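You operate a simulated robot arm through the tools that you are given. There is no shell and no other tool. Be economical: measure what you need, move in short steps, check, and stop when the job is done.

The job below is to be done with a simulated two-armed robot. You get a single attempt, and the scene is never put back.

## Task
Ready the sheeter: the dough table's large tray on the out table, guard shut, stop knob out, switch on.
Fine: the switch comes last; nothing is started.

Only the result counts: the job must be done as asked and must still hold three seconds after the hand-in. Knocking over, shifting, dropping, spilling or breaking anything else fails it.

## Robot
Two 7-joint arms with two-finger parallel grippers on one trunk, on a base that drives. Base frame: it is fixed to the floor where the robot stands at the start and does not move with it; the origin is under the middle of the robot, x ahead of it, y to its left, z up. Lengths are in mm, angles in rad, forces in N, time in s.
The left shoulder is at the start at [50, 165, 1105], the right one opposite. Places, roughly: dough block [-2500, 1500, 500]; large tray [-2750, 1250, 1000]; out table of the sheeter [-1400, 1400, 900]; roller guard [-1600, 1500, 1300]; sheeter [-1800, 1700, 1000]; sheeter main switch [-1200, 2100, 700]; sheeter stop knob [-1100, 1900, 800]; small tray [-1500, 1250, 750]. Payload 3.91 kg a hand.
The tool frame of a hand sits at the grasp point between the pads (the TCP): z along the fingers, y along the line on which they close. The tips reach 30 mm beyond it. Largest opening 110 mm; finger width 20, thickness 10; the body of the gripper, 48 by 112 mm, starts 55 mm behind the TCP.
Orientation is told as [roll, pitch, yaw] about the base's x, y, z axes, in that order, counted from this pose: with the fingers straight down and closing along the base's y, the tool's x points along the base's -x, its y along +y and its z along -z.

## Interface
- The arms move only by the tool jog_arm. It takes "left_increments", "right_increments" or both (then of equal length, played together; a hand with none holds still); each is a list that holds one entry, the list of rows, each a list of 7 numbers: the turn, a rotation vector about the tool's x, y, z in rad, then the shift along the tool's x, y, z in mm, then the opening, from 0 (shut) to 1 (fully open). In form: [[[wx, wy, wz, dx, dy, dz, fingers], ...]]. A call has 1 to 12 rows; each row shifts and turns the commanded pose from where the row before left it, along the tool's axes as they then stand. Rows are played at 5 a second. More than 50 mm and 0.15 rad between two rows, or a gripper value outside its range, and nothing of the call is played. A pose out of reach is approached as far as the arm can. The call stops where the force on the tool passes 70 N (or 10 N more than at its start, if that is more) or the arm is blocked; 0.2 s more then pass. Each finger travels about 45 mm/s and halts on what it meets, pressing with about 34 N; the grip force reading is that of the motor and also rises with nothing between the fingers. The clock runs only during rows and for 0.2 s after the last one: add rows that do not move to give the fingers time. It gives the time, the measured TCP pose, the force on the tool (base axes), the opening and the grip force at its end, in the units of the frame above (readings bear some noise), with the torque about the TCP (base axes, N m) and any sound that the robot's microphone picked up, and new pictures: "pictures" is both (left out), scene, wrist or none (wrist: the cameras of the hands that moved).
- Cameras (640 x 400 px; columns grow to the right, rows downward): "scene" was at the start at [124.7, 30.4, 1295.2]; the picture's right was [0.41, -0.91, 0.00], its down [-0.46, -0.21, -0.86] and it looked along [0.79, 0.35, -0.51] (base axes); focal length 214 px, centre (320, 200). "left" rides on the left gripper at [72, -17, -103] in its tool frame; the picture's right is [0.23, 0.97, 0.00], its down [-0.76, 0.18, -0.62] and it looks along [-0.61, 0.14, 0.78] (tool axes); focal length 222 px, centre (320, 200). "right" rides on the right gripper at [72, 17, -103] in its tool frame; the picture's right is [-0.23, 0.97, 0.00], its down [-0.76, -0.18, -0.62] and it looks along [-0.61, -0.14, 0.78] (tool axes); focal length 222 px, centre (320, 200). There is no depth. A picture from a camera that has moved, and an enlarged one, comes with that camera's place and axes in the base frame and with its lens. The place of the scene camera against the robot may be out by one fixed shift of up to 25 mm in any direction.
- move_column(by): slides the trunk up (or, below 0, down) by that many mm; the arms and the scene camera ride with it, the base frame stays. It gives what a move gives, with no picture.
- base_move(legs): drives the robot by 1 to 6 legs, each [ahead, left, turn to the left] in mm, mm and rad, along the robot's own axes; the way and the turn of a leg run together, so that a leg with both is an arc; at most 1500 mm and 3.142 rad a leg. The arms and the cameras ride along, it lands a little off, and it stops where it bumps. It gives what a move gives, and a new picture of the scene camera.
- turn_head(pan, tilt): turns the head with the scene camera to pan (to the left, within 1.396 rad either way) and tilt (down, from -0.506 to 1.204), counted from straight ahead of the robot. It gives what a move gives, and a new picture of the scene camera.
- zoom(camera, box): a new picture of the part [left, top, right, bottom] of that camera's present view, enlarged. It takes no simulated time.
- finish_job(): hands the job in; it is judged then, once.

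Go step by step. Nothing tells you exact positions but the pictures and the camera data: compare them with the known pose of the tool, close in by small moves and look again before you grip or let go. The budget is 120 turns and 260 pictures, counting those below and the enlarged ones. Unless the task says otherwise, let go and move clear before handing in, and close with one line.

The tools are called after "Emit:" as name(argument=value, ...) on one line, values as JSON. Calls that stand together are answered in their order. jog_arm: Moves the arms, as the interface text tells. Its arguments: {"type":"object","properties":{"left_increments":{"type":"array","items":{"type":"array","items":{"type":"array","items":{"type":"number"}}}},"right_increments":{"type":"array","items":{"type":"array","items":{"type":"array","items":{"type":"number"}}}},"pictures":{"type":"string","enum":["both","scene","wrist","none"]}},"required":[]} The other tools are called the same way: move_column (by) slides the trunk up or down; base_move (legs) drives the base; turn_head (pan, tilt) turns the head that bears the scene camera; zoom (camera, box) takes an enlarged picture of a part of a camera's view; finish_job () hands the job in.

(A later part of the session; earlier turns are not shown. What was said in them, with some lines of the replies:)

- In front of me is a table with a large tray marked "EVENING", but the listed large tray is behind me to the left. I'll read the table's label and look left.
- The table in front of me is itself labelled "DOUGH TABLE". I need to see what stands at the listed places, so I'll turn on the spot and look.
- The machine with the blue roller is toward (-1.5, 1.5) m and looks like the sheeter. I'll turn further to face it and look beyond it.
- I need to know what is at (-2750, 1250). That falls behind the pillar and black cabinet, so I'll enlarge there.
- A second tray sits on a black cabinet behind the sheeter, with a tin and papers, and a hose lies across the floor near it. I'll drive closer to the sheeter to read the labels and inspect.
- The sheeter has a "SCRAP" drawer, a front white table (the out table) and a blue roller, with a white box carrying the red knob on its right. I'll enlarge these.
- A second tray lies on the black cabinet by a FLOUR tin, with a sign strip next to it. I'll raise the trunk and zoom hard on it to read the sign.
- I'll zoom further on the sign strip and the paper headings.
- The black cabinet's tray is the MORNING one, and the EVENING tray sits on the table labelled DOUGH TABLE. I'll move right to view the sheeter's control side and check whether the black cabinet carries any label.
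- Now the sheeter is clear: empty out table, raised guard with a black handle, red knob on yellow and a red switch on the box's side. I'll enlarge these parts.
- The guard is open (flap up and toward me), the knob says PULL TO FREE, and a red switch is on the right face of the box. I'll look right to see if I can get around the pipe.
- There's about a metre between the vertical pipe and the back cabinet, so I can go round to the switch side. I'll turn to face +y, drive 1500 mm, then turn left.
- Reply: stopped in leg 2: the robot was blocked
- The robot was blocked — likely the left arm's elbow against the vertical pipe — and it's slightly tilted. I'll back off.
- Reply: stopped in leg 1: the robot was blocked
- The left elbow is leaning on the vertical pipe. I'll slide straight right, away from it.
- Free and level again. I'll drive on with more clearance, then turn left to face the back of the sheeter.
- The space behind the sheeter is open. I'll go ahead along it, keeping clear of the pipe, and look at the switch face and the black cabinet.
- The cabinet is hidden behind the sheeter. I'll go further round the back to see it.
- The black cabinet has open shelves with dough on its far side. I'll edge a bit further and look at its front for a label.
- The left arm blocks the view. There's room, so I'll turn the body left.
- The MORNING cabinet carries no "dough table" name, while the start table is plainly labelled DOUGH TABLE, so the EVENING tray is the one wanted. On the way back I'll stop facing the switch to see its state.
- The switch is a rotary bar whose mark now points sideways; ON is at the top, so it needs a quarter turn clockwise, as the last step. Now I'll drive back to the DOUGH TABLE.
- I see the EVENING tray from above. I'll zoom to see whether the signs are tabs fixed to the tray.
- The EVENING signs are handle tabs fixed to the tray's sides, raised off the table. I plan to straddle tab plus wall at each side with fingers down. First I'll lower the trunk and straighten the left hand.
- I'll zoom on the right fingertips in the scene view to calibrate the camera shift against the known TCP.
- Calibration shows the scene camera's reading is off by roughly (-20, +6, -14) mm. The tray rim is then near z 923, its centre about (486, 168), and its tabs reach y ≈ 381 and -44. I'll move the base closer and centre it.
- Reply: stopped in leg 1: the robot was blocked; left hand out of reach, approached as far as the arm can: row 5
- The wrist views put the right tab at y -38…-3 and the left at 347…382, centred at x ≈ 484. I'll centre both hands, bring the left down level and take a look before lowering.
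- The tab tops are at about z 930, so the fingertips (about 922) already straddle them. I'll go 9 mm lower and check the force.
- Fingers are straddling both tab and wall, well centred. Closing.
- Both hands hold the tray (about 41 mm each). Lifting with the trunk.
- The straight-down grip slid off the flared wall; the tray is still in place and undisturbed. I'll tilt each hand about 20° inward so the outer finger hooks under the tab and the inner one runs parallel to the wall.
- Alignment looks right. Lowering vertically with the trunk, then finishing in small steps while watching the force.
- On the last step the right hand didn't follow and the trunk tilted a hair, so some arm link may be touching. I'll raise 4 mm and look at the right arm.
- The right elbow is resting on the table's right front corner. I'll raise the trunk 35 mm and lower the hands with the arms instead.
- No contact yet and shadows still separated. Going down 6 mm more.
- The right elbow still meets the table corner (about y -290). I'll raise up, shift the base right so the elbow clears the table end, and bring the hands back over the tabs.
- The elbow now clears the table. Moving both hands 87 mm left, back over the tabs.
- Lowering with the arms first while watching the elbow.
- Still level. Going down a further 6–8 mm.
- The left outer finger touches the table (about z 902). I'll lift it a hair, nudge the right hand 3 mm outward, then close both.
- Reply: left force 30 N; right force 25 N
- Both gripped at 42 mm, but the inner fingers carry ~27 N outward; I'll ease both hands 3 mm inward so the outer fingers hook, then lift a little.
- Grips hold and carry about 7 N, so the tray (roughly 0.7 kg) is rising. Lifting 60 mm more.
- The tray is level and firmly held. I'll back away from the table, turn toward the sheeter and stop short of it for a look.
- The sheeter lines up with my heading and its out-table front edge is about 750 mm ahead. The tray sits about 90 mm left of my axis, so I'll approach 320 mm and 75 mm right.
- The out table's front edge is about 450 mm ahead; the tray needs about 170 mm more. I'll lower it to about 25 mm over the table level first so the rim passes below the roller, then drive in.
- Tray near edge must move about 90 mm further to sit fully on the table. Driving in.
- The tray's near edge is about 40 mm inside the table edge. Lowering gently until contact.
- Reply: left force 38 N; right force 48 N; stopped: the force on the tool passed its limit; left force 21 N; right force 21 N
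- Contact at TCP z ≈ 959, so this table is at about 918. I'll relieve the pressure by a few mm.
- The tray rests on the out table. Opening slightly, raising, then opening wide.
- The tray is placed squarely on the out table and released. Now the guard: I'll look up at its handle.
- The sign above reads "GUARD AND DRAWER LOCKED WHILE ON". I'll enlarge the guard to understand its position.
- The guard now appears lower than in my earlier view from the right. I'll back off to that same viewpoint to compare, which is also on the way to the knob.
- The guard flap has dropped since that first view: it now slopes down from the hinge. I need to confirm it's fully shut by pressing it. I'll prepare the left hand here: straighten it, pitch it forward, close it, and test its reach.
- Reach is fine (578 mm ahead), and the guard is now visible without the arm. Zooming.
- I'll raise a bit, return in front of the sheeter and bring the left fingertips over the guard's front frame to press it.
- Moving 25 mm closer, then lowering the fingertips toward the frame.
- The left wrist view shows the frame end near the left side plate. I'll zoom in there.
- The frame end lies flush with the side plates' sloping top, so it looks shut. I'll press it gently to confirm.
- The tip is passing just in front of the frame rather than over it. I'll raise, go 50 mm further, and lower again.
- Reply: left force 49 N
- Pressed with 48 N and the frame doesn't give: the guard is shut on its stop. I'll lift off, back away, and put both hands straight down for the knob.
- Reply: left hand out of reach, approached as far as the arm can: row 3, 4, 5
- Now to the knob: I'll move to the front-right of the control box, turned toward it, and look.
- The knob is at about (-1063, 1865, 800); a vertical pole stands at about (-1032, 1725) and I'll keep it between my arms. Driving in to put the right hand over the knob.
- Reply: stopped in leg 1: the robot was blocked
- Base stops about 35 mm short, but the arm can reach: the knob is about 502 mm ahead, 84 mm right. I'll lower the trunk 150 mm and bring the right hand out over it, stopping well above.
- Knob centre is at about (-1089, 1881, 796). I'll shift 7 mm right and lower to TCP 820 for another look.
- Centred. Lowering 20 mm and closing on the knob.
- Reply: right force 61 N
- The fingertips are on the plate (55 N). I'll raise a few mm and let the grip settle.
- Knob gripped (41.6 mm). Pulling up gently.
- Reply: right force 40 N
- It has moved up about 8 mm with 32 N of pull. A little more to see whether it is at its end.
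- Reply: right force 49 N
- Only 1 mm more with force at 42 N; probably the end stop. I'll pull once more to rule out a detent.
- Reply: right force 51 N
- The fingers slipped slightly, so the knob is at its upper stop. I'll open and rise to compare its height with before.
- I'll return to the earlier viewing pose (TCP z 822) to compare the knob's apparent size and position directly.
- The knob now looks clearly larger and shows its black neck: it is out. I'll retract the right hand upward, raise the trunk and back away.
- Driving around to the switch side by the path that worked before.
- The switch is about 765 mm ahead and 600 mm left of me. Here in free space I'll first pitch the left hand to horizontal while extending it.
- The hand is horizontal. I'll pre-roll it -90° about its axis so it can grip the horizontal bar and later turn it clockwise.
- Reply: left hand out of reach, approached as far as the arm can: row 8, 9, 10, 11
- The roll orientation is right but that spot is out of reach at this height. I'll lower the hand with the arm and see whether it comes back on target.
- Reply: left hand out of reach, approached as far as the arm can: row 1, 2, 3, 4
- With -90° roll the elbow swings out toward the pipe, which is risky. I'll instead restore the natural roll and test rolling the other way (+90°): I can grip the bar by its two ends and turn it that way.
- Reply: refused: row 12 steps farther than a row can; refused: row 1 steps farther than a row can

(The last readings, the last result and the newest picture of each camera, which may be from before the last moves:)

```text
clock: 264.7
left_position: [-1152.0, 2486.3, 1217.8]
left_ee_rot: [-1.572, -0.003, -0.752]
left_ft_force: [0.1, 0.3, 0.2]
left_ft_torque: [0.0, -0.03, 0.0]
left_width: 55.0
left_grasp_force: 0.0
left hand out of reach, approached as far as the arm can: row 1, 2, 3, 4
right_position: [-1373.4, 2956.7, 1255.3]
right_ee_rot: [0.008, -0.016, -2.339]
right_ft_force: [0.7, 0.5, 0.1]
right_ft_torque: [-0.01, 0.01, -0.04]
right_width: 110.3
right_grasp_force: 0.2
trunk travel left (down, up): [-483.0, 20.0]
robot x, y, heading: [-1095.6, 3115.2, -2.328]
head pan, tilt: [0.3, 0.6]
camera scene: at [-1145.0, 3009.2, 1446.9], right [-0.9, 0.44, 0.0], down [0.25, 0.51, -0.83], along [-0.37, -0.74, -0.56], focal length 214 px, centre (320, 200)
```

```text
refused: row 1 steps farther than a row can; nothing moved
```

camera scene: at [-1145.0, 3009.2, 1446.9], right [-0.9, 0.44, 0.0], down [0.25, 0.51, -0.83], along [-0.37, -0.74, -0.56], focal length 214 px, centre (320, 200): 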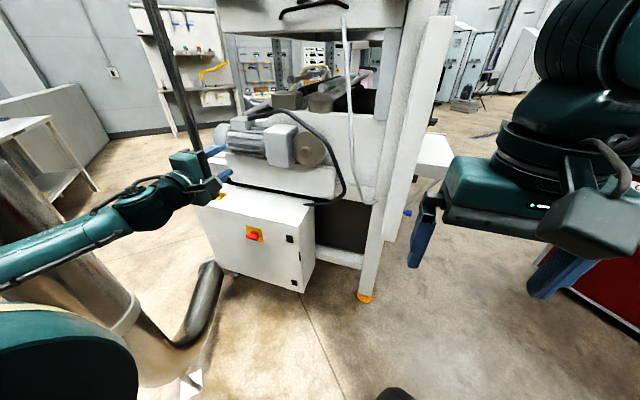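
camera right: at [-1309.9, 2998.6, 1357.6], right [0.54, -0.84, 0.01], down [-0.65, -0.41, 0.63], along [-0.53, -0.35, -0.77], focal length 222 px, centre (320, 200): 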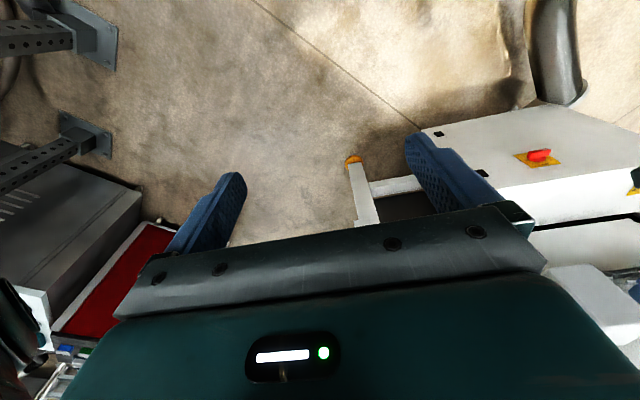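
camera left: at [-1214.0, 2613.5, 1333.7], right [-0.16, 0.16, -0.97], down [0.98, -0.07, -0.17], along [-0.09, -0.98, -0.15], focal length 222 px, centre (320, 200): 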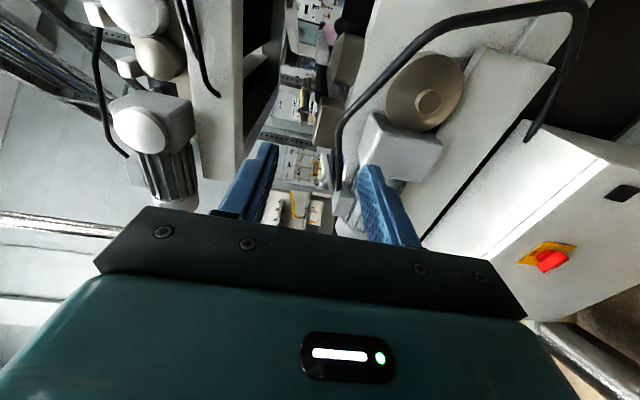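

A row was slightly too long; redoing with shorter shifts.

Emit:
jog_arm(left_increments=[[[0, 0, 0.143, 0, 0, 0, 0.5], [0, 0, 0.143, 0, 0, 0, 0.5], [0, 0, 0.143, 0, 0, 0, 0.5], [0, 0, 0.143, 0, 0, 0, 0.5], [0, 0, 0.143, 0, 0, 0, 0.5], [0, 0, 0.143, 0, 0, 0, 0.5], [0, 0, 0.143, 0, 0, 0, 0.5], [0, 0, 0.143, 0, 0, 0, 0.5], [0, 0, 0.143, 0, 0, 0, 0.5], [0, 0, 0.143, 0, 0, 0, 0.5], [0, 0, 0.141, 0, 0, 0, 0.7], [0, 0, 0, 35, -25, -10, 0.8]]], pictures="none")

Emit:
jog_arm(left_increments=[[[0, 0, 0, 35, -25, -10, 0.8], [0, 0, 0.143, 35, -25, 0, 0.8], [0, 0, 0.143, 0, 0, 0, 0.8], [0, 0, 0.143, 0, 0, 0, 0.8], [0, 0, 0.143, 0, 0, 0, 0.8], [0, 0, 0.143, 0, 0, 0, 0.8], [0, 0, 0.143, 0, 0, 0, 0.8], [0, 0, 0.143, 0, 0, 0, 0.8], [0, 0, 0.143, 0, 0, 0, 0.8], [0, 0, 0.143, 0, 0, 0, 0.8], [0, 0, 0.143, 0, 0, 0, 0.8], [0, 0, 0.141, 0, 0, 0, 0.8]]], pictures="scene")

```text
clock: 267.3
left_position: [-1166.4, 2512.0, 1181.6]
left_ee_rot: [1.665, -1.569, 2.295]
left_ft_force: [-0.1, 0.1, -0.1]
left_ft_torque: [-0.06, -0.02, 0.01]
left_width: 87.9
left_grasp_force: 0.1
right_position: [-1374.0, 2957.3, 1255.5]
right_ee_rot: [0.007, -0.016, -2.34]
right_ft_force: [0.2, 0.5, -0.1]
right_ft_torque: [0.0, -0.03, 0.03]
right_width: 110.0
right_grasp_force: 0.1
trunk travel left (down, up): [-483.0, 20.0]
robot x, y, heading: [-1095.9, 3114.4, -2.33]
head pan, tilt: [0.3, 0.6]
```

```text
clock: 269.9
left_position: [-1194.0, 2551.2, 1112.1]
left_ee_rot: [1.571, 0.005, 2.39]
left_ft_force: [0.4, 0.0, 0.7]
left_ft_torque: [0.0, -0.01, 0.01]
left_width: 88.1
left_grasp_force: 0.1
right_position: [-1373.0, 2956.3, 1256.0]
right_ee_rot: [0.007, -0.015, -2.341]
right_ft_force: [-0.7, -0.1, -0.6]
right_ft_torque: [-0.03, 0.02, -0.03]
right_width: 109.9
right_grasp_force: 0.1
trunk travel left (down, up): [-483.0, 20.0]
robot x, y, heading: [-1100.0, 3115.7, -2.33]
head pan, tilt: [0.3, 0.6]
camera scene: at [-1144.5, 3008.8, 1446.9], right [-0.9, 0.44, 0.0], down [0.25, 0.51, -0.83], along [-0.37, -0.74, -0.56], focal length 214 px, centre (320, 200)
```

scene: 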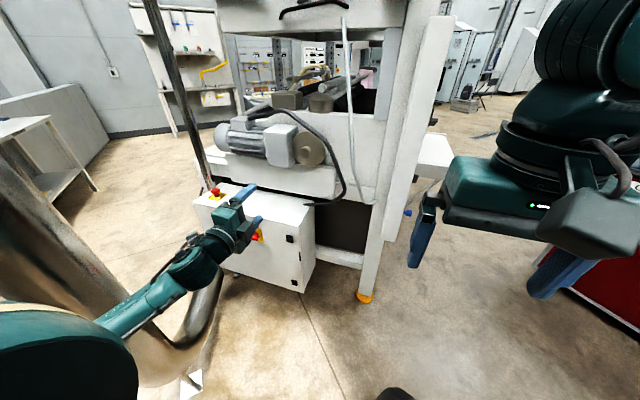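

The +90° roll works with a compact elbow. Now I'll move to a standoff 100 mm from the switch, lower the trunk and roll back to natural to grip the bar's ends.

Emit:
base_move(legs=[[191, 282, 0]])

Emit:
move_column(by=-435)

Emit:
jog_arm(left_increments=[[[0, 0, -0.143, 0, 0, 0, 0.9], [0, 0, -0.143, 0, 0, 0, 0.9], [0, 0, -0.143, 0, 0, 0, 0.9], [0, 0, -0.143, 0, 0, 0, 0.9], [0, 0, -0.143, 0, 0, 0, 0.9], [0, 0, -0.143, 0, 0, 0, 0.9], [0, 0, -0.143, 0, 0, 0, 0.9], [0, 0, -0.143, 0, 0, 0, 0.9], [0, 0, -0.143, 0, 0, 0, 0.9], [0, 0, -0.143, 0, 0, 0, 0.9], [0, 0, -0.141, 0, 0, 0, 0.9], [0, 0, 0, 0, 0, 0, 0.9]]], pictures="both")

```text
clock: 271.7
left_position: [-1139.9, 2336.5, 1104.9]
left_ee_rot: [1.552, -0.031, 2.406]
left_ft_force: [0.4, -0.9, 0.1]
left_ft_torque: [0.02, -0.02, -0.01]
left_width: 88.0
left_grasp_force: 0.1
right_position: [-1321.4, 2732.1, 1256.0]
right_ee_rot: [0.016, -0.02, -2.33]
right_ft_force: [-0.4, 0.3, -0.9]
right_ft_torque: [-0.04, -0.01, -0.01]
right_width: 110.0
right_grasp_force: 0.1
trunk travel left (down, up): [-483.0, 20.0]
robot x, y, heading: [-1043.7, 2884.9, -2.318]
head pan, tilt: [0.3, 0.6]
stopped in leg 1: the robot was blocked; the commanded pose is now the measured one
camera scene: at [-1094.7, 2789.9, 1447.6], right [-0.9, 0.43, -0.01], down [0.25, 0.5, -0.83], along [-0.35, -0.75, -0.56], focal length 214 px, centre (320, 200)
```

scene: 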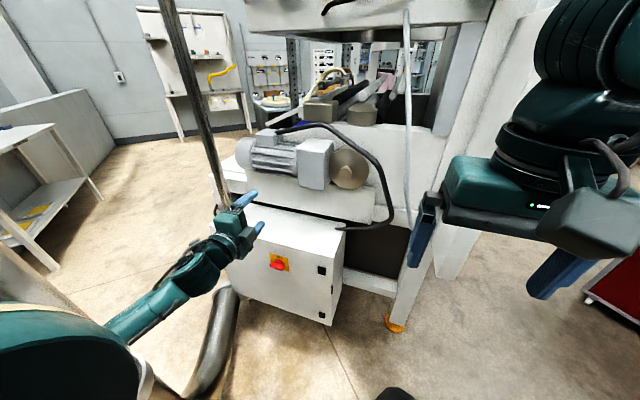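

```text
refused: -435 is not a number from -400 to 400
```

```text
clock: 274.3
left_position: [-1138.4, 2325.2, 1100.4]
left_ee_rot: [-1.063, -1.527, -1.25]
left_ft_force: [-0.1, -0.5, -0.4]
left_ft_torque: [-0.01, -0.02, 0.0]
left_width: 98.8
left_grasp_force: 0.1
right_position: [-1319.0, 2721.0, 1256.1]
right_ee_rot: [0.007, -0.016, -2.33]
right_ft_force: [-0.5, -1.3, -0.5]
right_ft_torque: [0.04, -0.02, -0.02]
right_width: 109.8
right_grasp_force: 0.1
trunk travel left (down, up): [-483.0, 20.0]
robot x, y, heading: [-1045.3, 2880.9, -2.321]
head pan, tilt: [0.3, 0.6]
camera scene: at [-1090.0, 2776.2, 1446.9], right [-0.9, 0.43, 0.0], down [0.25, 0.51, -0.83], along [-0.36, -0.74, -0.56], focal length 214 px, centre (320, 200)
camera left: at [-1082.1, 2416.5, 1030.4], right [0.72, -0.65, -0.26], down [0.56, 0.31, 0.77], along [-0.41, -0.7, 0.58], focal length 222 px, centre (320, 200)
```

scene: 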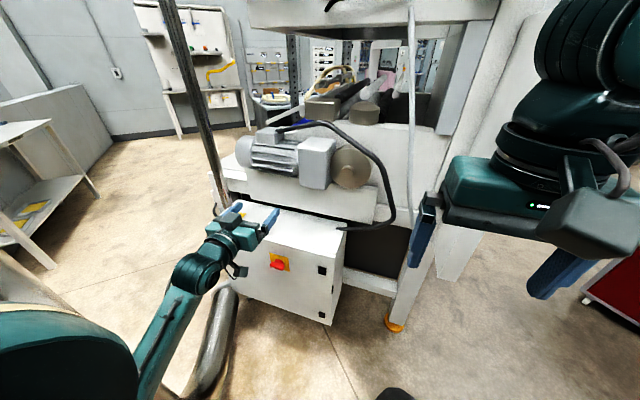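
left: 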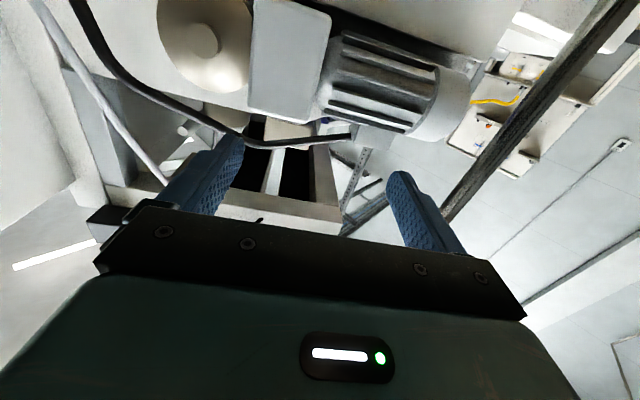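

The base stopped about 100 mm early (likely the elbow near the pipe), but the arm can cover the rest. I'll lower the trunk and look left to check clearance.

Emit:
move_column(by=-400)

Emit:
turn_head(pan=1.0, tilt=0.6)

```text
clock: 278.1
left_position: [-1137.5, 2325.6, 701.2]
left_ee_rot: [-1.033, -1.53, -1.278]
left_ft_force: [0.4, 0.0, 0.0]
left_ft_torque: [-0.03, 0.0, 0.02]
left_width: 99.0
left_grasp_force: 0.0
right_position: [-1318.4, 2720.0, 854.1]
right_ee_rot: [0.007, -0.017, -2.332]
right_ft_force: [-0.3, 0.2, -0.9]
right_ft_torque: [0.0, -0.03, 0.0]
right_width: 109.8
right_grasp_force: 0.1
trunk travel left (down, up): [-83.0, 420.0]
robot x, y, heading: [-1043.3, 2888.2, -2.319]
head pan, tilt: [0.3, 0.6]
```

```text
clock: 279.2
left_position: [-1139.0, 2325.2, 700.7]
left_ee_rot: [-1.033, -1.528, -1.28]
left_ft_force: [0.3, 0.3, -0.1]
left_ft_torque: [0.0, 0.01, -0.01]
left_width: 99.0
left_grasp_force: 0.0
right_position: [-1318.6, 2720.5, 854.1]
right_ee_rot: [0.007, -0.015, -2.33]
right_ft_force: [-0.6, 0.1, 0.5]
right_ft_torque: [-0.01, -0.01, 0.0]
right_width: 109.9
right_grasp_force: 0.1
trunk travel left (down, up): [-83.0, 420.0]
robot x, y, heading: [-1044.1, 2884.8, -2.325]
head pan, tilt: [1.0, 0.6]
camera scene: at [-1029.9, 2770.2, 1046.9], right [-0.97, -0.25, 0.0], down [-0.14, 0.55, -0.83], along [0.2, -0.8, -0.56], focal length 214 px, centre (320, 200)
```

scene: 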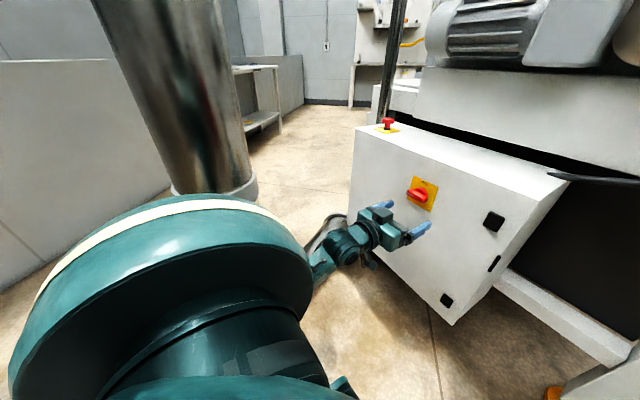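

I can see the switch at about (-1178, 2153, 669): 96 mm left, 32 mm lower and about 150 mm ahead of the hand. Moving laterally first.

Emit:
jog_arm(left_increments=[[[0.045, 0, 0, 10, 32, 0, 0.9], [0, 0, 0, 10, 32, 0, 0.9], [0, 0, 0, 10, 32, 0, 0.9], [0, 0, 0, 0, 0, 20, 0.9], [0, 0, 0, 0, 0, 20, 0.9], [0, 0, 0, 0, 0, 0, 0.9]]], pictures="both")

```text
clock: 280.6
left_position: [-1105.5, 2244.8, 669.2]
left_ee_rot: [-1.132, -1.52, -1.23]
left_ft_force: [0.7, -0.5, 0.2]
left_ft_torque: [-0.01, 0.03, 0.0]
left_width: 99.0
left_grasp_force: 0.0
right_position: [-1323.3, 2729.5, 855.6]
right_ee_rot: [0.02, -0.022, -2.332]
right_ft_force: [0.5, 0.0, 0.3]
right_ft_torque: [0.02, -0.01, 0.0]
right_width: 110.1
right_grasp_force: 0.1
trunk travel left (down, up): [-83.0, 420.0]
robot x, y, heading: [-1048.9, 2885.8, -2.324]
head pan, tilt: [1.0, 0.6]
camera scene: at [-1034.8, 2782.0, 1048.8], right [-0.97, -0.25, 0.0], down [-0.13, 0.54, -0.83], along [0.21, -0.81, -0.55], focal length 214 px, centre (320, 200)
camera left: at [-1044.8, 2333.6, 598.8], right [0.68, -0.68, -0.27], down [0.58, 0.28, 0.77], along [-0.45, -0.68, 0.58], focal length 222 px, centre (320, 200)
```

scene: 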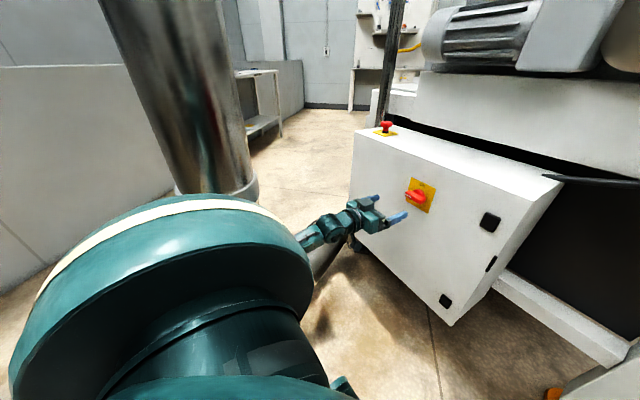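
left: 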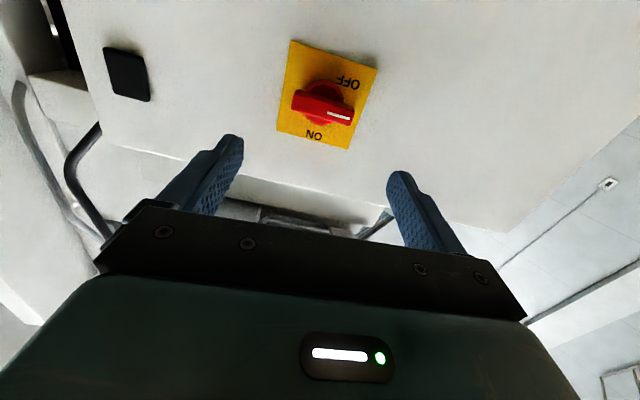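

The wrist camera shows the switch clearly: ON above, mark toward the front. I estimate it about 115 mm ahead and slightly lower; closing in partway.

Emit:
jog_arm(left_increments=[[[0, 0, 0, 6, 0, 20, 0.9], [0, 0, 0, 6, 0, 20, 0.9], [0, 0, 0, 0, 0, 0, 0.9]]], pictures="both")

```text
clock: 281.4
left_position: [-1118.2, 2215.9, 654.3]
left_ee_rot: [-0.808, -1.524, -1.537]
left_ft_force: [0.0, -0.6, 0.0]
left_ft_torque: [0.01, 0.03, -0.02]
left_width: 99.0
left_grasp_force: 0.1
right_position: [-1317.7, 2731.2, 858.8]
right_ee_rot: [0.024, -0.028, -2.323]
right_ft_force: [0.4, -0.3, 0.7]
right_ft_torque: [0.01, -0.02, -0.03]
right_width: 109.9
right_grasp_force: 0.1
trunk travel left (down, up): [-83.0, 420.0]
robot x, y, heading: [-1046.6, 2884.7, -2.314]
head pan, tilt: [1.0, 0.6]
camera scene: at [-1030.7, 2786.8, 1049.6], right [-0.97, -0.25, 0.0], down [-0.14, 0.53, -0.84], along [0.21, -0.81, -0.55], focal length 214 px, centre (320, 200)
camera left: at [-1058.8, 2306.6, 585.0], right [0.7, -0.67, -0.26], down [0.56, 0.29, 0.77], along [-0.44, -0.69, 0.58], focal length 222 px, centre (320, 200)
```

scene: 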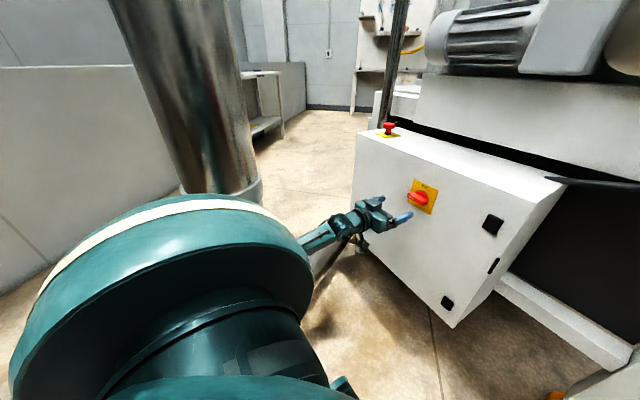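
left: 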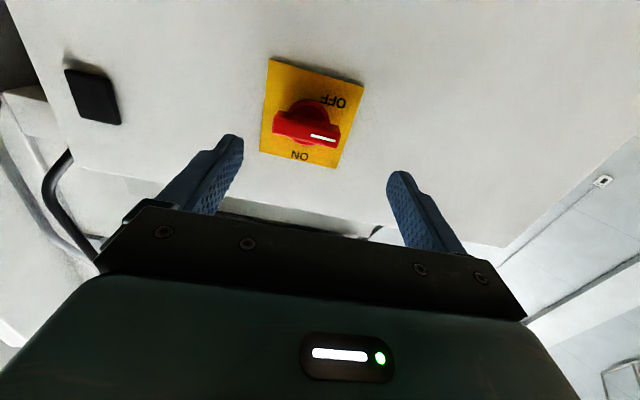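

The robot is leaning, so the left elbow must be pressing on the pipe. I'll move the base back and right, away from the pipe, which also lets the arm straighten, then reach again.

Emit:
base_move(legs=[[-55, -90, 0]])

Emit:
jog_arm(left_increments=[[[0, 0, 0, 0, 35, 18, 0.9], [0, 0, 0, 0, 35, 18, 0.9], [0, 0, 0, 0, 20, 18, 0.9], [0, 0, 0, 0, 0, 0, 0.9]]], pictures="both")

```text
clock: 282.5
left_position: [-1153.9, 2305.4, 656.6]
left_ee_rot: [-1.079, -1.53, -1.281]
left_ft_force: [0.9, -0.1, -0.2]
left_ft_torque: [0.0, -0.01, 0.01]
left_width: 98.8
left_grasp_force: 0.0
right_position: [-1347.0, 2824.1, 854.4]
right_ee_rot: [0.008, -0.015, -2.333]
right_ft_force: [0.2, 0.4, -0.7]
right_ft_torque: [0.0, 0.01, -0.01]
right_width: 110.1
right_grasp_force: 0.1
trunk travel left (down, up): [-83.0, 420.0]
robot x, y, heading: [-1072.0, 2982.6, -2.318]
head pan, tilt: [1.0, 0.6]
camera scene: at [-1057.4, 2871.7, 1046.9], right [-0.97, -0.25, 0.0], down [-0.14, 0.55, -0.83], along [0.2, -0.8, -0.56], focal length 214 px, centre (320, 200)
```

scene: 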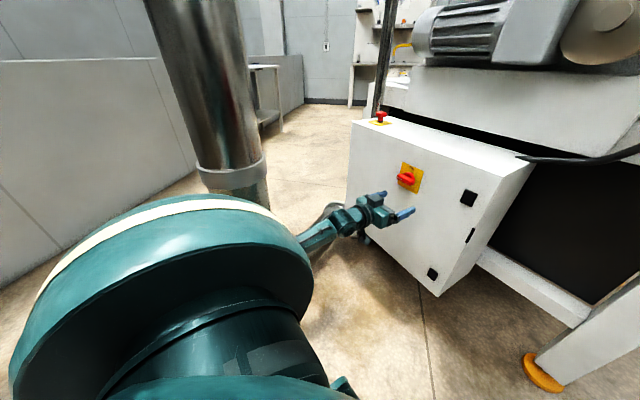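

```text
clock: 283.5
left_position: [-1129.9, 2204.3, 653.5]
left_ee_rot: [-1.085, -1.53, -1.273]
left_ft_force: [-0.3, 0.3, -0.5]
left_ft_torque: [0.0, 0.01, 0.02]
left_width: 99.0
left_grasp_force: 0.0
right_position: [-1345.5, 2824.4, 855.7]
right_ee_rot: [0.007, -0.014, -2.334]
right_ft_force: [0.5, -0.8, 0.1]
right_ft_torque: [0.02, -0.03, 0.04]
right_width: 110.1
right_grasp_force: 0.0
trunk travel left (down, up): [-83.0, 420.0]
robot x, y, heading: [-1072.1, 2986.3, -2.316]
head pan, tilt: [1.0, 0.6]
camera scene: at [-1057.4, 2871.8, 1046.9], right [-0.97, -0.25, 0.0], down [-0.14, 0.55, -0.83], along [0.2, -0.8, -0.56], focal length 214 px, centre (320, 200)
camera left: at [-1070.0, 2292.7, 582.3], right [0.69, -0.68, -0.26], down [0.58, 0.28, 0.77], along [-0.45, -0.68, 0.59], focal length 222 px, centre (320, 200)
```

scene: 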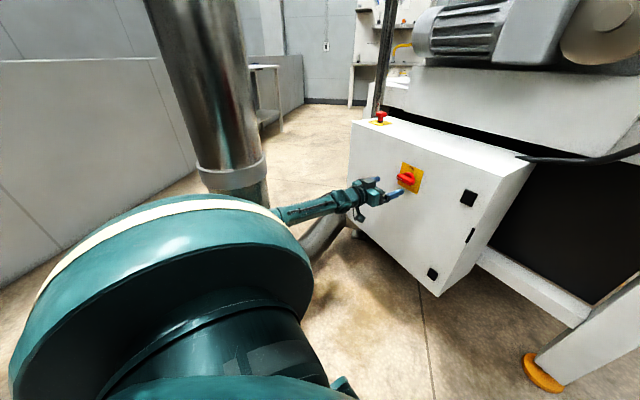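
left: 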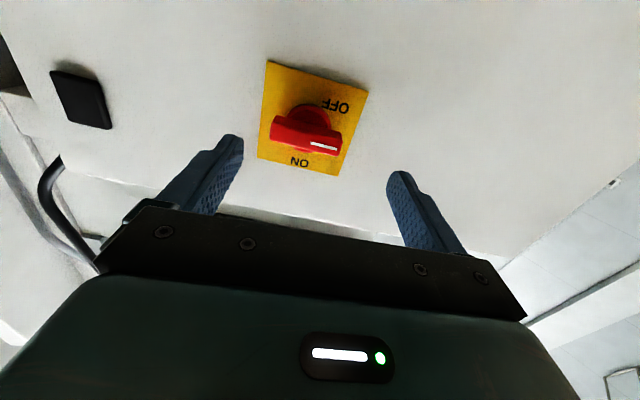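

No lean now. The switch bar is about 85 mm ahead of the TCP and 10 mm right. Moving in 55 mm and checking.

Emit:
jog_arm(left_increments=[[[0, 0, 0, 0, -10, 20, 0.9], [0, 0, 0, 0, 0, 20, 0.9], [0, 0, 0, 0, 0, 15, 0.9], [0, 0, 0, 0, 0, 0, 0.9]]], pictures="both")

```text
clock: 284.5
left_position: [-1176.4, 2173.4, 652.3]
left_ee_rot: [-1.077, -1.53, -1.278]
left_ft_force: [1.0, 0.0, 0.3]
left_ft_torque: [-0.01, 0.03, 0.03]
left_width: 99.3
left_grasp_force: 0.1
right_position: [-1345.8, 2822.8, 854.5]
right_ee_rot: [0.009, -0.016, -2.333]
right_ft_force: [0.0, 0.4, -0.8]
right_ft_torque: [-0.04, 0.03, 0.02]
right_width: 109.8
right_grasp_force: 0.0
trunk travel left (down, up): [-83.0, 420.0]
robot x, y, heading: [-1073.2, 2985.2, -2.324]
head pan, tilt: [1.0, 0.6]
camera scene: at [-1057.5, 2871.8, 1046.9], right [-0.97, -0.25, 0.0], down [-0.14, 0.55, -0.83], along [0.2, -0.8, -0.56], focal length 214 px, centre (320, 200)
camera left: at [-1116.4, 2261.2, 580.9], right [0.69, -0.68, -0.26], down [0.58, 0.29, 0.77], along [-0.45, -0.68, 0.59], focal length 222 px, centre (320, 200)
```

scene: 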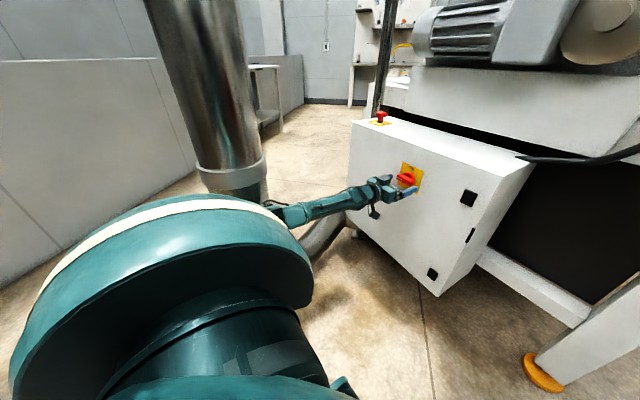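
left: 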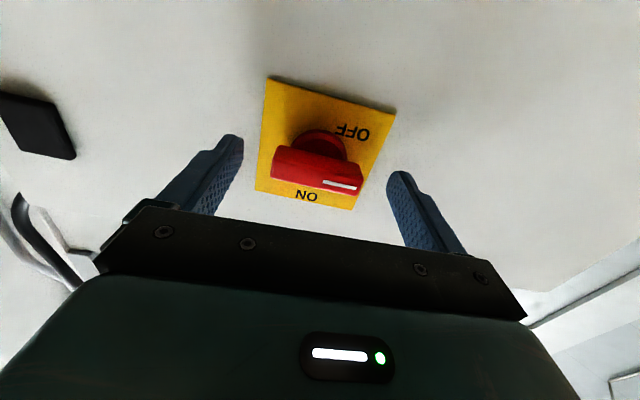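

Bar centred between the fingers and parallel to the closing line. Advancing 18 mm and closing on its ends.

Emit:
jog_arm(left_increments=[[[0, 0, 0, 0, 0, 9, 0.9], [0, 0, 0, 0, 0, 9, 0.9], [0, 0, 0, 0, 0, 0, 0.7], [0, 0, 0, 0, 0, 0, 0.5], [0, 0, 0, 0, 0, 0, 0.3], [0, 0, 0, 0, 0, 0, 0.3], [0, 0, 0, 0, 0, 0, 0.3]]], pictures="both")

```text
clock: 286.1
left_position: [-1186.8, 2159.6, 651.4]
left_ee_rot: [-1.083, -1.53, -1.273]
left_ft_force: [-0.6, -1.8, 0.9]
left_ft_torque: [-0.01, 0.01, 0.2]
left_width: 64.0
left_grasp_force: 44.8
right_position: [-1345.9, 2823.2, 855.8]
right_ee_rot: [0.007, -0.015, -2.334]
right_ft_force: [0.6, 0.8, 0.3]
right_ft_torque: [0.03, 0.0, 0.02]
right_width: 110.0
right_grasp_force: 0.1
trunk travel left (down, up): [-83.0, 420.0]
robot x, y, heading: [-1073.9, 2981.7, -2.321]
head pan, tilt: [1.0, 0.6]
camera scene: at [-1057.5, 2871.7, 1046.9], right [-0.97, -0.25, 0.0], down [-0.14, 0.55, -0.83], along [0.2, -0.8, -0.56], focal length 214 px, centre (320, 200)
camera left: at [-1128.4, 2248.7, 579.9], right [0.69, -0.68, -0.26], down [0.58, 0.28, 0.77], along [-0.45, -0.68, 0.59], focal length 222 px, centre (320, 200)
```

scene: 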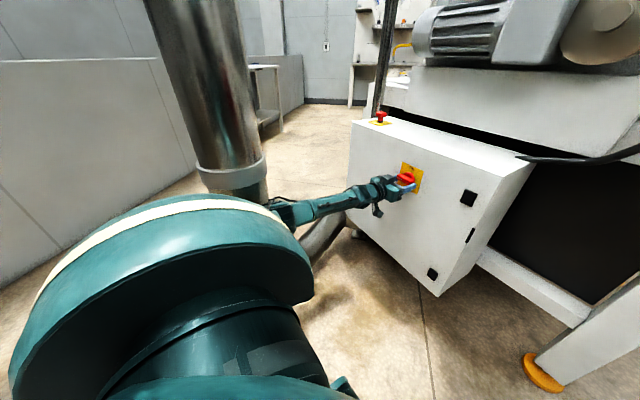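
left: 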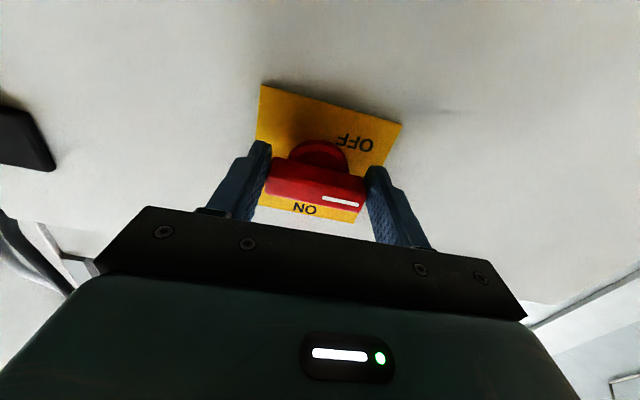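

The bar is gripped by its ends. Everything else is done (tray, guard, knob), so I'll turn it now: clockwise in stages, watching torque.

Emit:
jog_arm(left_increments=[[[0, 0, 0.12, 0, 0, 0, 0.3], [0, 0, 0.12, 0, 0, 0, 0.3], [0, 0, 0.12, 0, 0, 0, 0.3], [0, 0, 0.12, 0, 0, 0, 0.3], [0, 0, 0, 0, 0, 0, 0.3]]], pictures="wrist")

```text
clock: 287.3
left_position: [-1185.9, 2157.2, 651.8]
left_ee_rot: [1.527, -1.123, 2.4]
left_ft_force: [5.5, -21.2, 7.1]
left_ft_torque: [0.6, -0.28, 1.11]
left_width: 63.9
left_grasp_force: 44.9
right_position: [-1345.9, 2824.0, 855.6]
right_ee_rot: [0.008, -0.015, -2.333]
right_ft_force: [0.2, 0.4, 0.1]
right_ft_torque: [-0.03, -0.03, -0.04]
right_width: 110.1
right_grasp_force: 0.0
trunk travel left (down, up): [-83.0, 420.0]
robot x, y, heading: [-1073.2, 2985.8, -2.321]
head pan, tilt: [1.0, 0.6]
camera left: at [-1100.5, 2221.0, 580.0], right [0.69, -0.69, 0.22], down [0.31, 0.55, 0.78], along [-0.65, -0.47, 0.59], focal length 222 px, centre (320, 200)
```

left: 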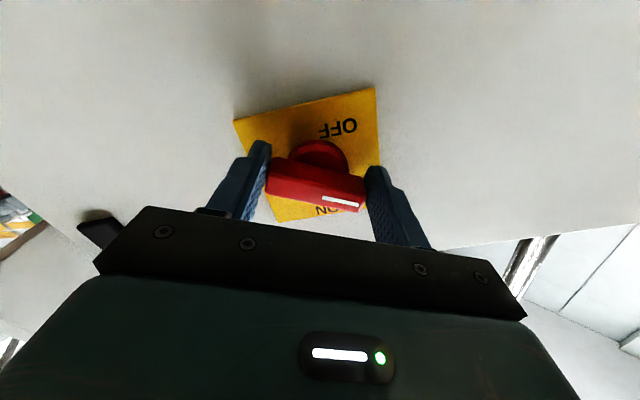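

It's turning in the right direction (ON is approaching the mark). Continuing.

Emit:
jog_arm(left_increments=[[[0, 0, 0.13, 0, 0, 0, 0.3], [0, 0, 0.13, 0, 0, 0, 0.3], [0, 0, 0.13, 0, 0, 0, 0.3], [0, 0, 0.13, 0, 0, 0, 0.3], [0, 0, 0, 0, 0, 0, 0.3]]], pictures="none")

Emit:
jog_arm(left_increments=[[[0, 0, 0.13, 0, 0, 0, 0.3], [0, 0, 0.13, 0, 0, 0, 0.3], [0, 0, 0.13, 0, 0, 0, 0.3], [0, 0, 0.13, 0, 0, 0, 0.3], [0, 0, 0.05, 0, 0, 0, 0.3], [0, 0, 0, 0, 0, 0, 0.3]]], pictures="both")

```text
clock: 288.5
left_position: [-1182.9, 2155.4, 655.1]
left_ee_rot: [1.554, -0.604, 2.377]
left_ft_force: [7.2, -38.0, 13.5]
left_ft_torque: [0.33, 0.01, 1.04]
left_width: 64.1
left_grasp_force: 44.6
right_position: [-1345.3, 2823.5, 854.3]
right_ee_rot: [0.007, -0.017, -2.335]
right_ft_force: [-0.1, -0.1, 0.2]
right_ft_torque: [-0.01, -0.01, 0.0]
right_width: 110.2
right_grasp_force: 0.0
trunk travel left (down, up): [-83.0, 420.0]
robot x, y, heading: [-1073.8, 2985.6, -2.326]
head pan, tilt: [1.0, 0.6]
```

```text
clock: 289.9
left_position: [-1181.3, 2153.8, 658.8]
left_ee_rot: [1.565, -0.034, 2.375]
left_ft_force: [9.7, -42.0, 19.8]
left_ft_torque: [-0.38, 0.65, 0.81]
left_width: 64.2
left_grasp_force: 45.2
right_position: [-1346.2, 2823.4, 854.7]
right_ee_rot: [0.005, -0.017, -2.333]
right_ft_force: [-0.5, -0.8, -0.1]
right_ft_torque: [0.02, 0.0, 0.03]
right_width: 110.0
right_grasp_force: 0.0
trunk travel left (down, up): [-83.0, 420.0]
robot x, y, heading: [-1071.1, 2985.6, -2.321]
head pan, tilt: [1.0, 0.6]
camera scene: at [-1056.6, 2872.0, 1047.0], right [-0.97, -0.25, 0.0], down [-0.14, 0.55, -0.83], along [0.2, -0.8, -0.56], focal length 214 px, centre (320, 200)
camera left: at [-1058.2, 2179.0, 640.4], right [0.18, -0.18, 0.97], down [-0.11, 0.97, 0.21], along [-0.98, -0.14, 0.16], focal length 222 px, centre (320, 200)
```

scene: 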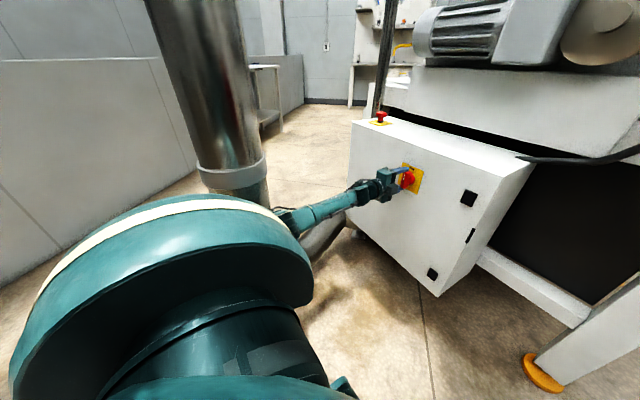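
left: 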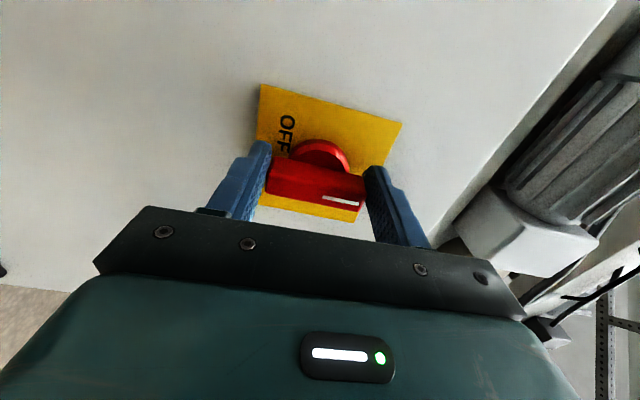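

The mark now points up (ON); about 2° short. A small final turn, then release and back out.

Emit:
jog_arm(left_increments=[[[0, 0, 0.04, 0, 0, 0, 0.3], [0, 0, 0.03, 0, 0, 0, 0.3], [0, 0, 0, 0, 0, 0, 0.3], [0, 0, 0, 0, 0, 0, 0.7], [0, 0, 0, 0, 0, 0, 0.9], [0, 0, 0, 0, 0, 0, 0.9], [0, 0, 0, 0, 0, -20, 0.9], [0, 0, 0, 0, 0, -30, 0.9], [0, 0, 0, 0, 0, -30, 0.9], [0, 0, 0, 0, 0, 0, 0.9]]], pictures="both")

Emit:
zoom(camera="scene", box=[360, 100, 440, 200])

```text
clock: 292.1
left_position: [-1132.9, 2216.4, 651.8]
left_ee_rot: [1.55, 0.034, 2.354]
left_ft_force: [-1.6, 0.1, 0.3]
left_ft_torque: [-0.03, 0.0, -0.01]
left_width: 99.1
left_grasp_force: 0.1
right_position: [-1345.4, 2823.3, 856.0]
right_ee_rot: [0.007, -0.015, -2.334]
right_ft_force: [-0.5, 0.4, -0.1]
right_ft_torque: [0.02, -0.01, 0.02]
right_width: 109.8
right_grasp_force: 0.1
trunk travel left (down, up): [-83.0, 420.0]
robot x, y, heading: [-1075.2, 2986.0, -2.323]
head pan, tilt: [1.0, 0.6]
camera scene: at [-1057.4, 2871.8, 1046.9], right [-0.97, -0.25, 0.0], down [-0.14, 0.55, -0.83], along [0.2, -0.8, -0.56], focal length 214 px, centre (320, 200)
camera left: at [-1008.9, 2238.2, 637.4], right [0.12, -0.15, 0.98], down [-0.1, 0.98, 0.16], along [-0.99, -0.12, 0.11], focal length 222 px, centre (320, 200)
```

scene: 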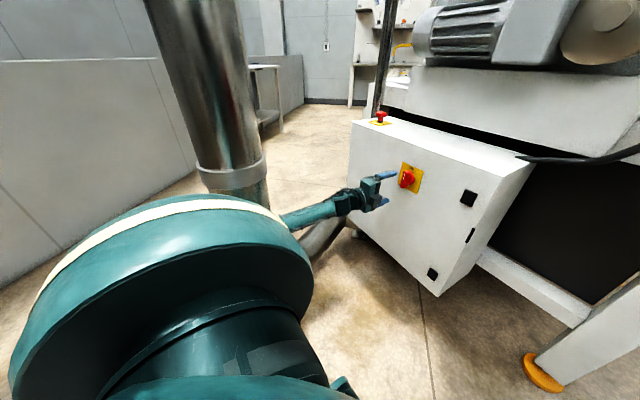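
left: 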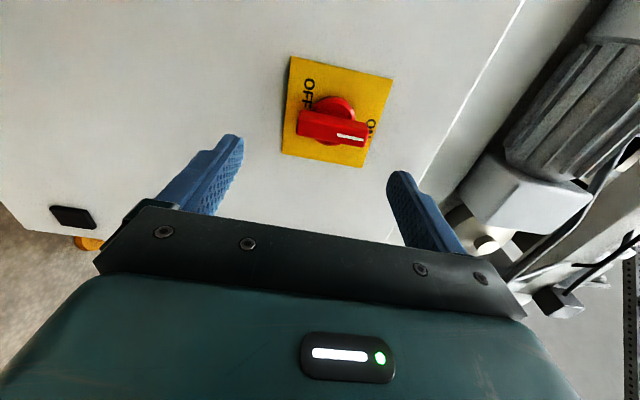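

```text
4.00 times, centred on (400, 150) of scene
camera zoom: at [-1057.4, 2871.8, 1046.9], right [-0.97, -0.25, 0.0], down [-0.14, 0.55, -0.83], along [0.2, -0.8, -0.56], focal length 858 px, centre (0, 400)
```

zoom: 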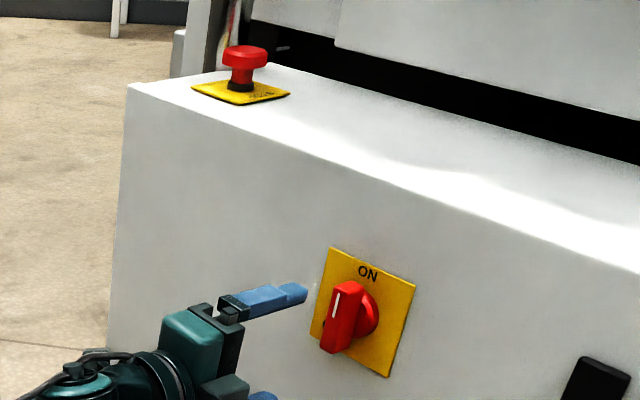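

The switch's mark points to ON and the knob stands out on its stem. I'll back clear of the box.

Emit:
base_move(legs=[[-150, -100, 0]])

```text
clock: 293.6
left_position: [-1101.2, 2395.3, 650.0]
left_ee_rot: [1.552, 0.033, 2.358]
left_ft_force: [-0.6, 0.5, 1.1]
left_ft_torque: [0.02, -0.02, 0.03]
left_width: 99.0
left_grasp_force: 0.0
right_position: [-1315.3, 3001.2, 854.9]
right_ee_rot: [0.006, -0.016, -2.328]
right_ft_force: [-0.3, 0.2, 0.4]
right_ft_torque: [0.01, 0.03, 0.01]
right_width: 110.0
right_grasp_force: 0.1
trunk travel left (down, up): [-83.0, 420.0]
robot x, y, heading: [-1042.1, 3167.0, -2.321]
head pan, tilt: [1.0, 0.6]
camera scene: at [-1027.3, 3050.8, 1046.9], right [-0.97, -0.25, 0.0], down [-0.14, 0.55, -0.83], along [0.21, -0.8, -0.56], focal length 214 px, centre (320, 200)
```

scene: 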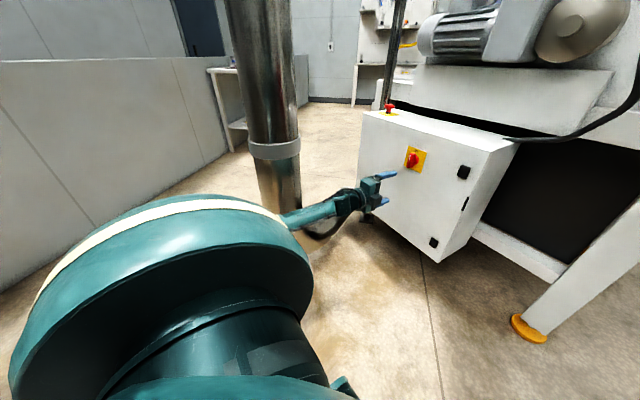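

The robot is clear. One last check of the guard from above before handing in.

Emit:
move_column(by=400)

Emit:
turn_head(pan=0.65, tilt=0.4)

Emit:
zoom(camera="scene", box=[240, 60, 480, 210])

```text
clock: 297.5
left_position: [-1100.4, 2395.3, 1050.0]
left_ee_rot: [1.553, 0.033, 2.358]
left_ft_force: [-0.4, -0.2, 0.2]
left_ft_torque: [-0.01, 0.01, -0.02]
left_width: 99.1
left_grasp_force: 0.1
right_position: [-1315.4, 3000.6, 1254.7]
right_ee_rot: [0.007, -0.016, -2.328]
right_ft_force: [-0.6, 0.0, 0.1]
right_ft_torque: [-0.02, -0.02, 0.0]
right_width: 110.2
right_grasp_force: 0.1
trunk travel left (down, up): [-483.0, 20.0]
robot x, y, heading: [-1046.8, 3163.4, -2.319]
head pan, tilt: [1.0, 0.6]
```

```text
clock: 298.3
left_position: [-1099.7, 2394.7, 1050.9]
left_ee_rot: [1.552, 0.032, 2.36]
left_ft_force: [0.3, 0.5, -0.1]
left_ft_torque: [0.02, 0.02, -0.03]
left_width: 98.9
left_grasp_force: 0.1
right_position: [-1316.5, 3000.8, 1255.9]
right_ee_rot: [0.005, -0.017, -2.328]
right_ft_force: [0.2, 0.6, -0.2]
right_ft_torque: [0.04, -0.01, 0.0]
right_width: 110.1
right_grasp_force: 0.0
trunk travel left (down, up): [-483.0, 20.0]
robot x, y, heading: [-1043.5, 3168.4, -2.317]
head pan, tilt: [0.649, 0.4]
camera scene: at [-1058.4, 3044.2, 1465.1], right [-1.0, 0.1, 0.0], down [0.04, 0.39, -0.92], along [-0.09, -0.92, -0.39], focal length 214 px, centre (320, 200)
```

scene: 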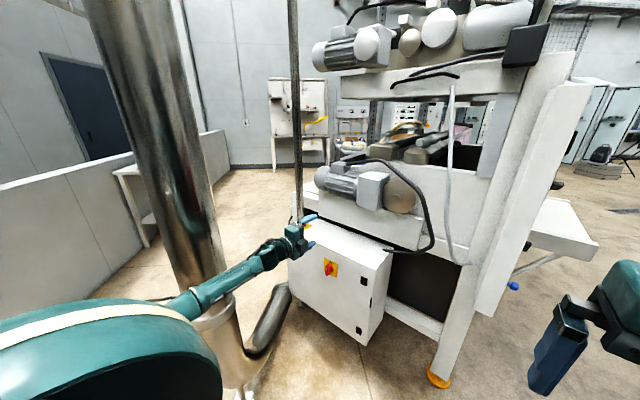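

```text
2.67 times, centred on (360, 135) of scene
camera zoom: at [-1058.4, 3044.2, 1465.1], right [-1.0, 0.1, 0.0], down [0.04, 0.39, -0.92], along [-0.09, -0.92, -0.39], focal length 572 px, centre (213, 373)
```

zoom: 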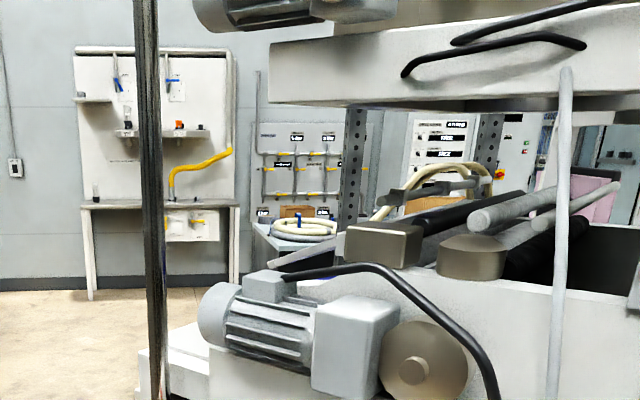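

The guard can be seen edge-on, sloping down shut. The tray is on the out table, the knob is out and the switch is on, so I'm handing in.

Emit:
finish_job()

```text
The job is handed in.
```

The sheeter is readied and handed in: the dough table's large tray (the one marked EVENING) is on the out table, the guard is shut, the stop knob is pulled out, and the switch was turned on last. I started nothing. I never closed the guard myself: it was raised when I first looked and down when I came back with the tray, and it did not give when I pressed it with about 48 N. The robot's body and arms bumped fixed parts such as the vertical pipe a few times, and I saw nothing moved or damaged by it.
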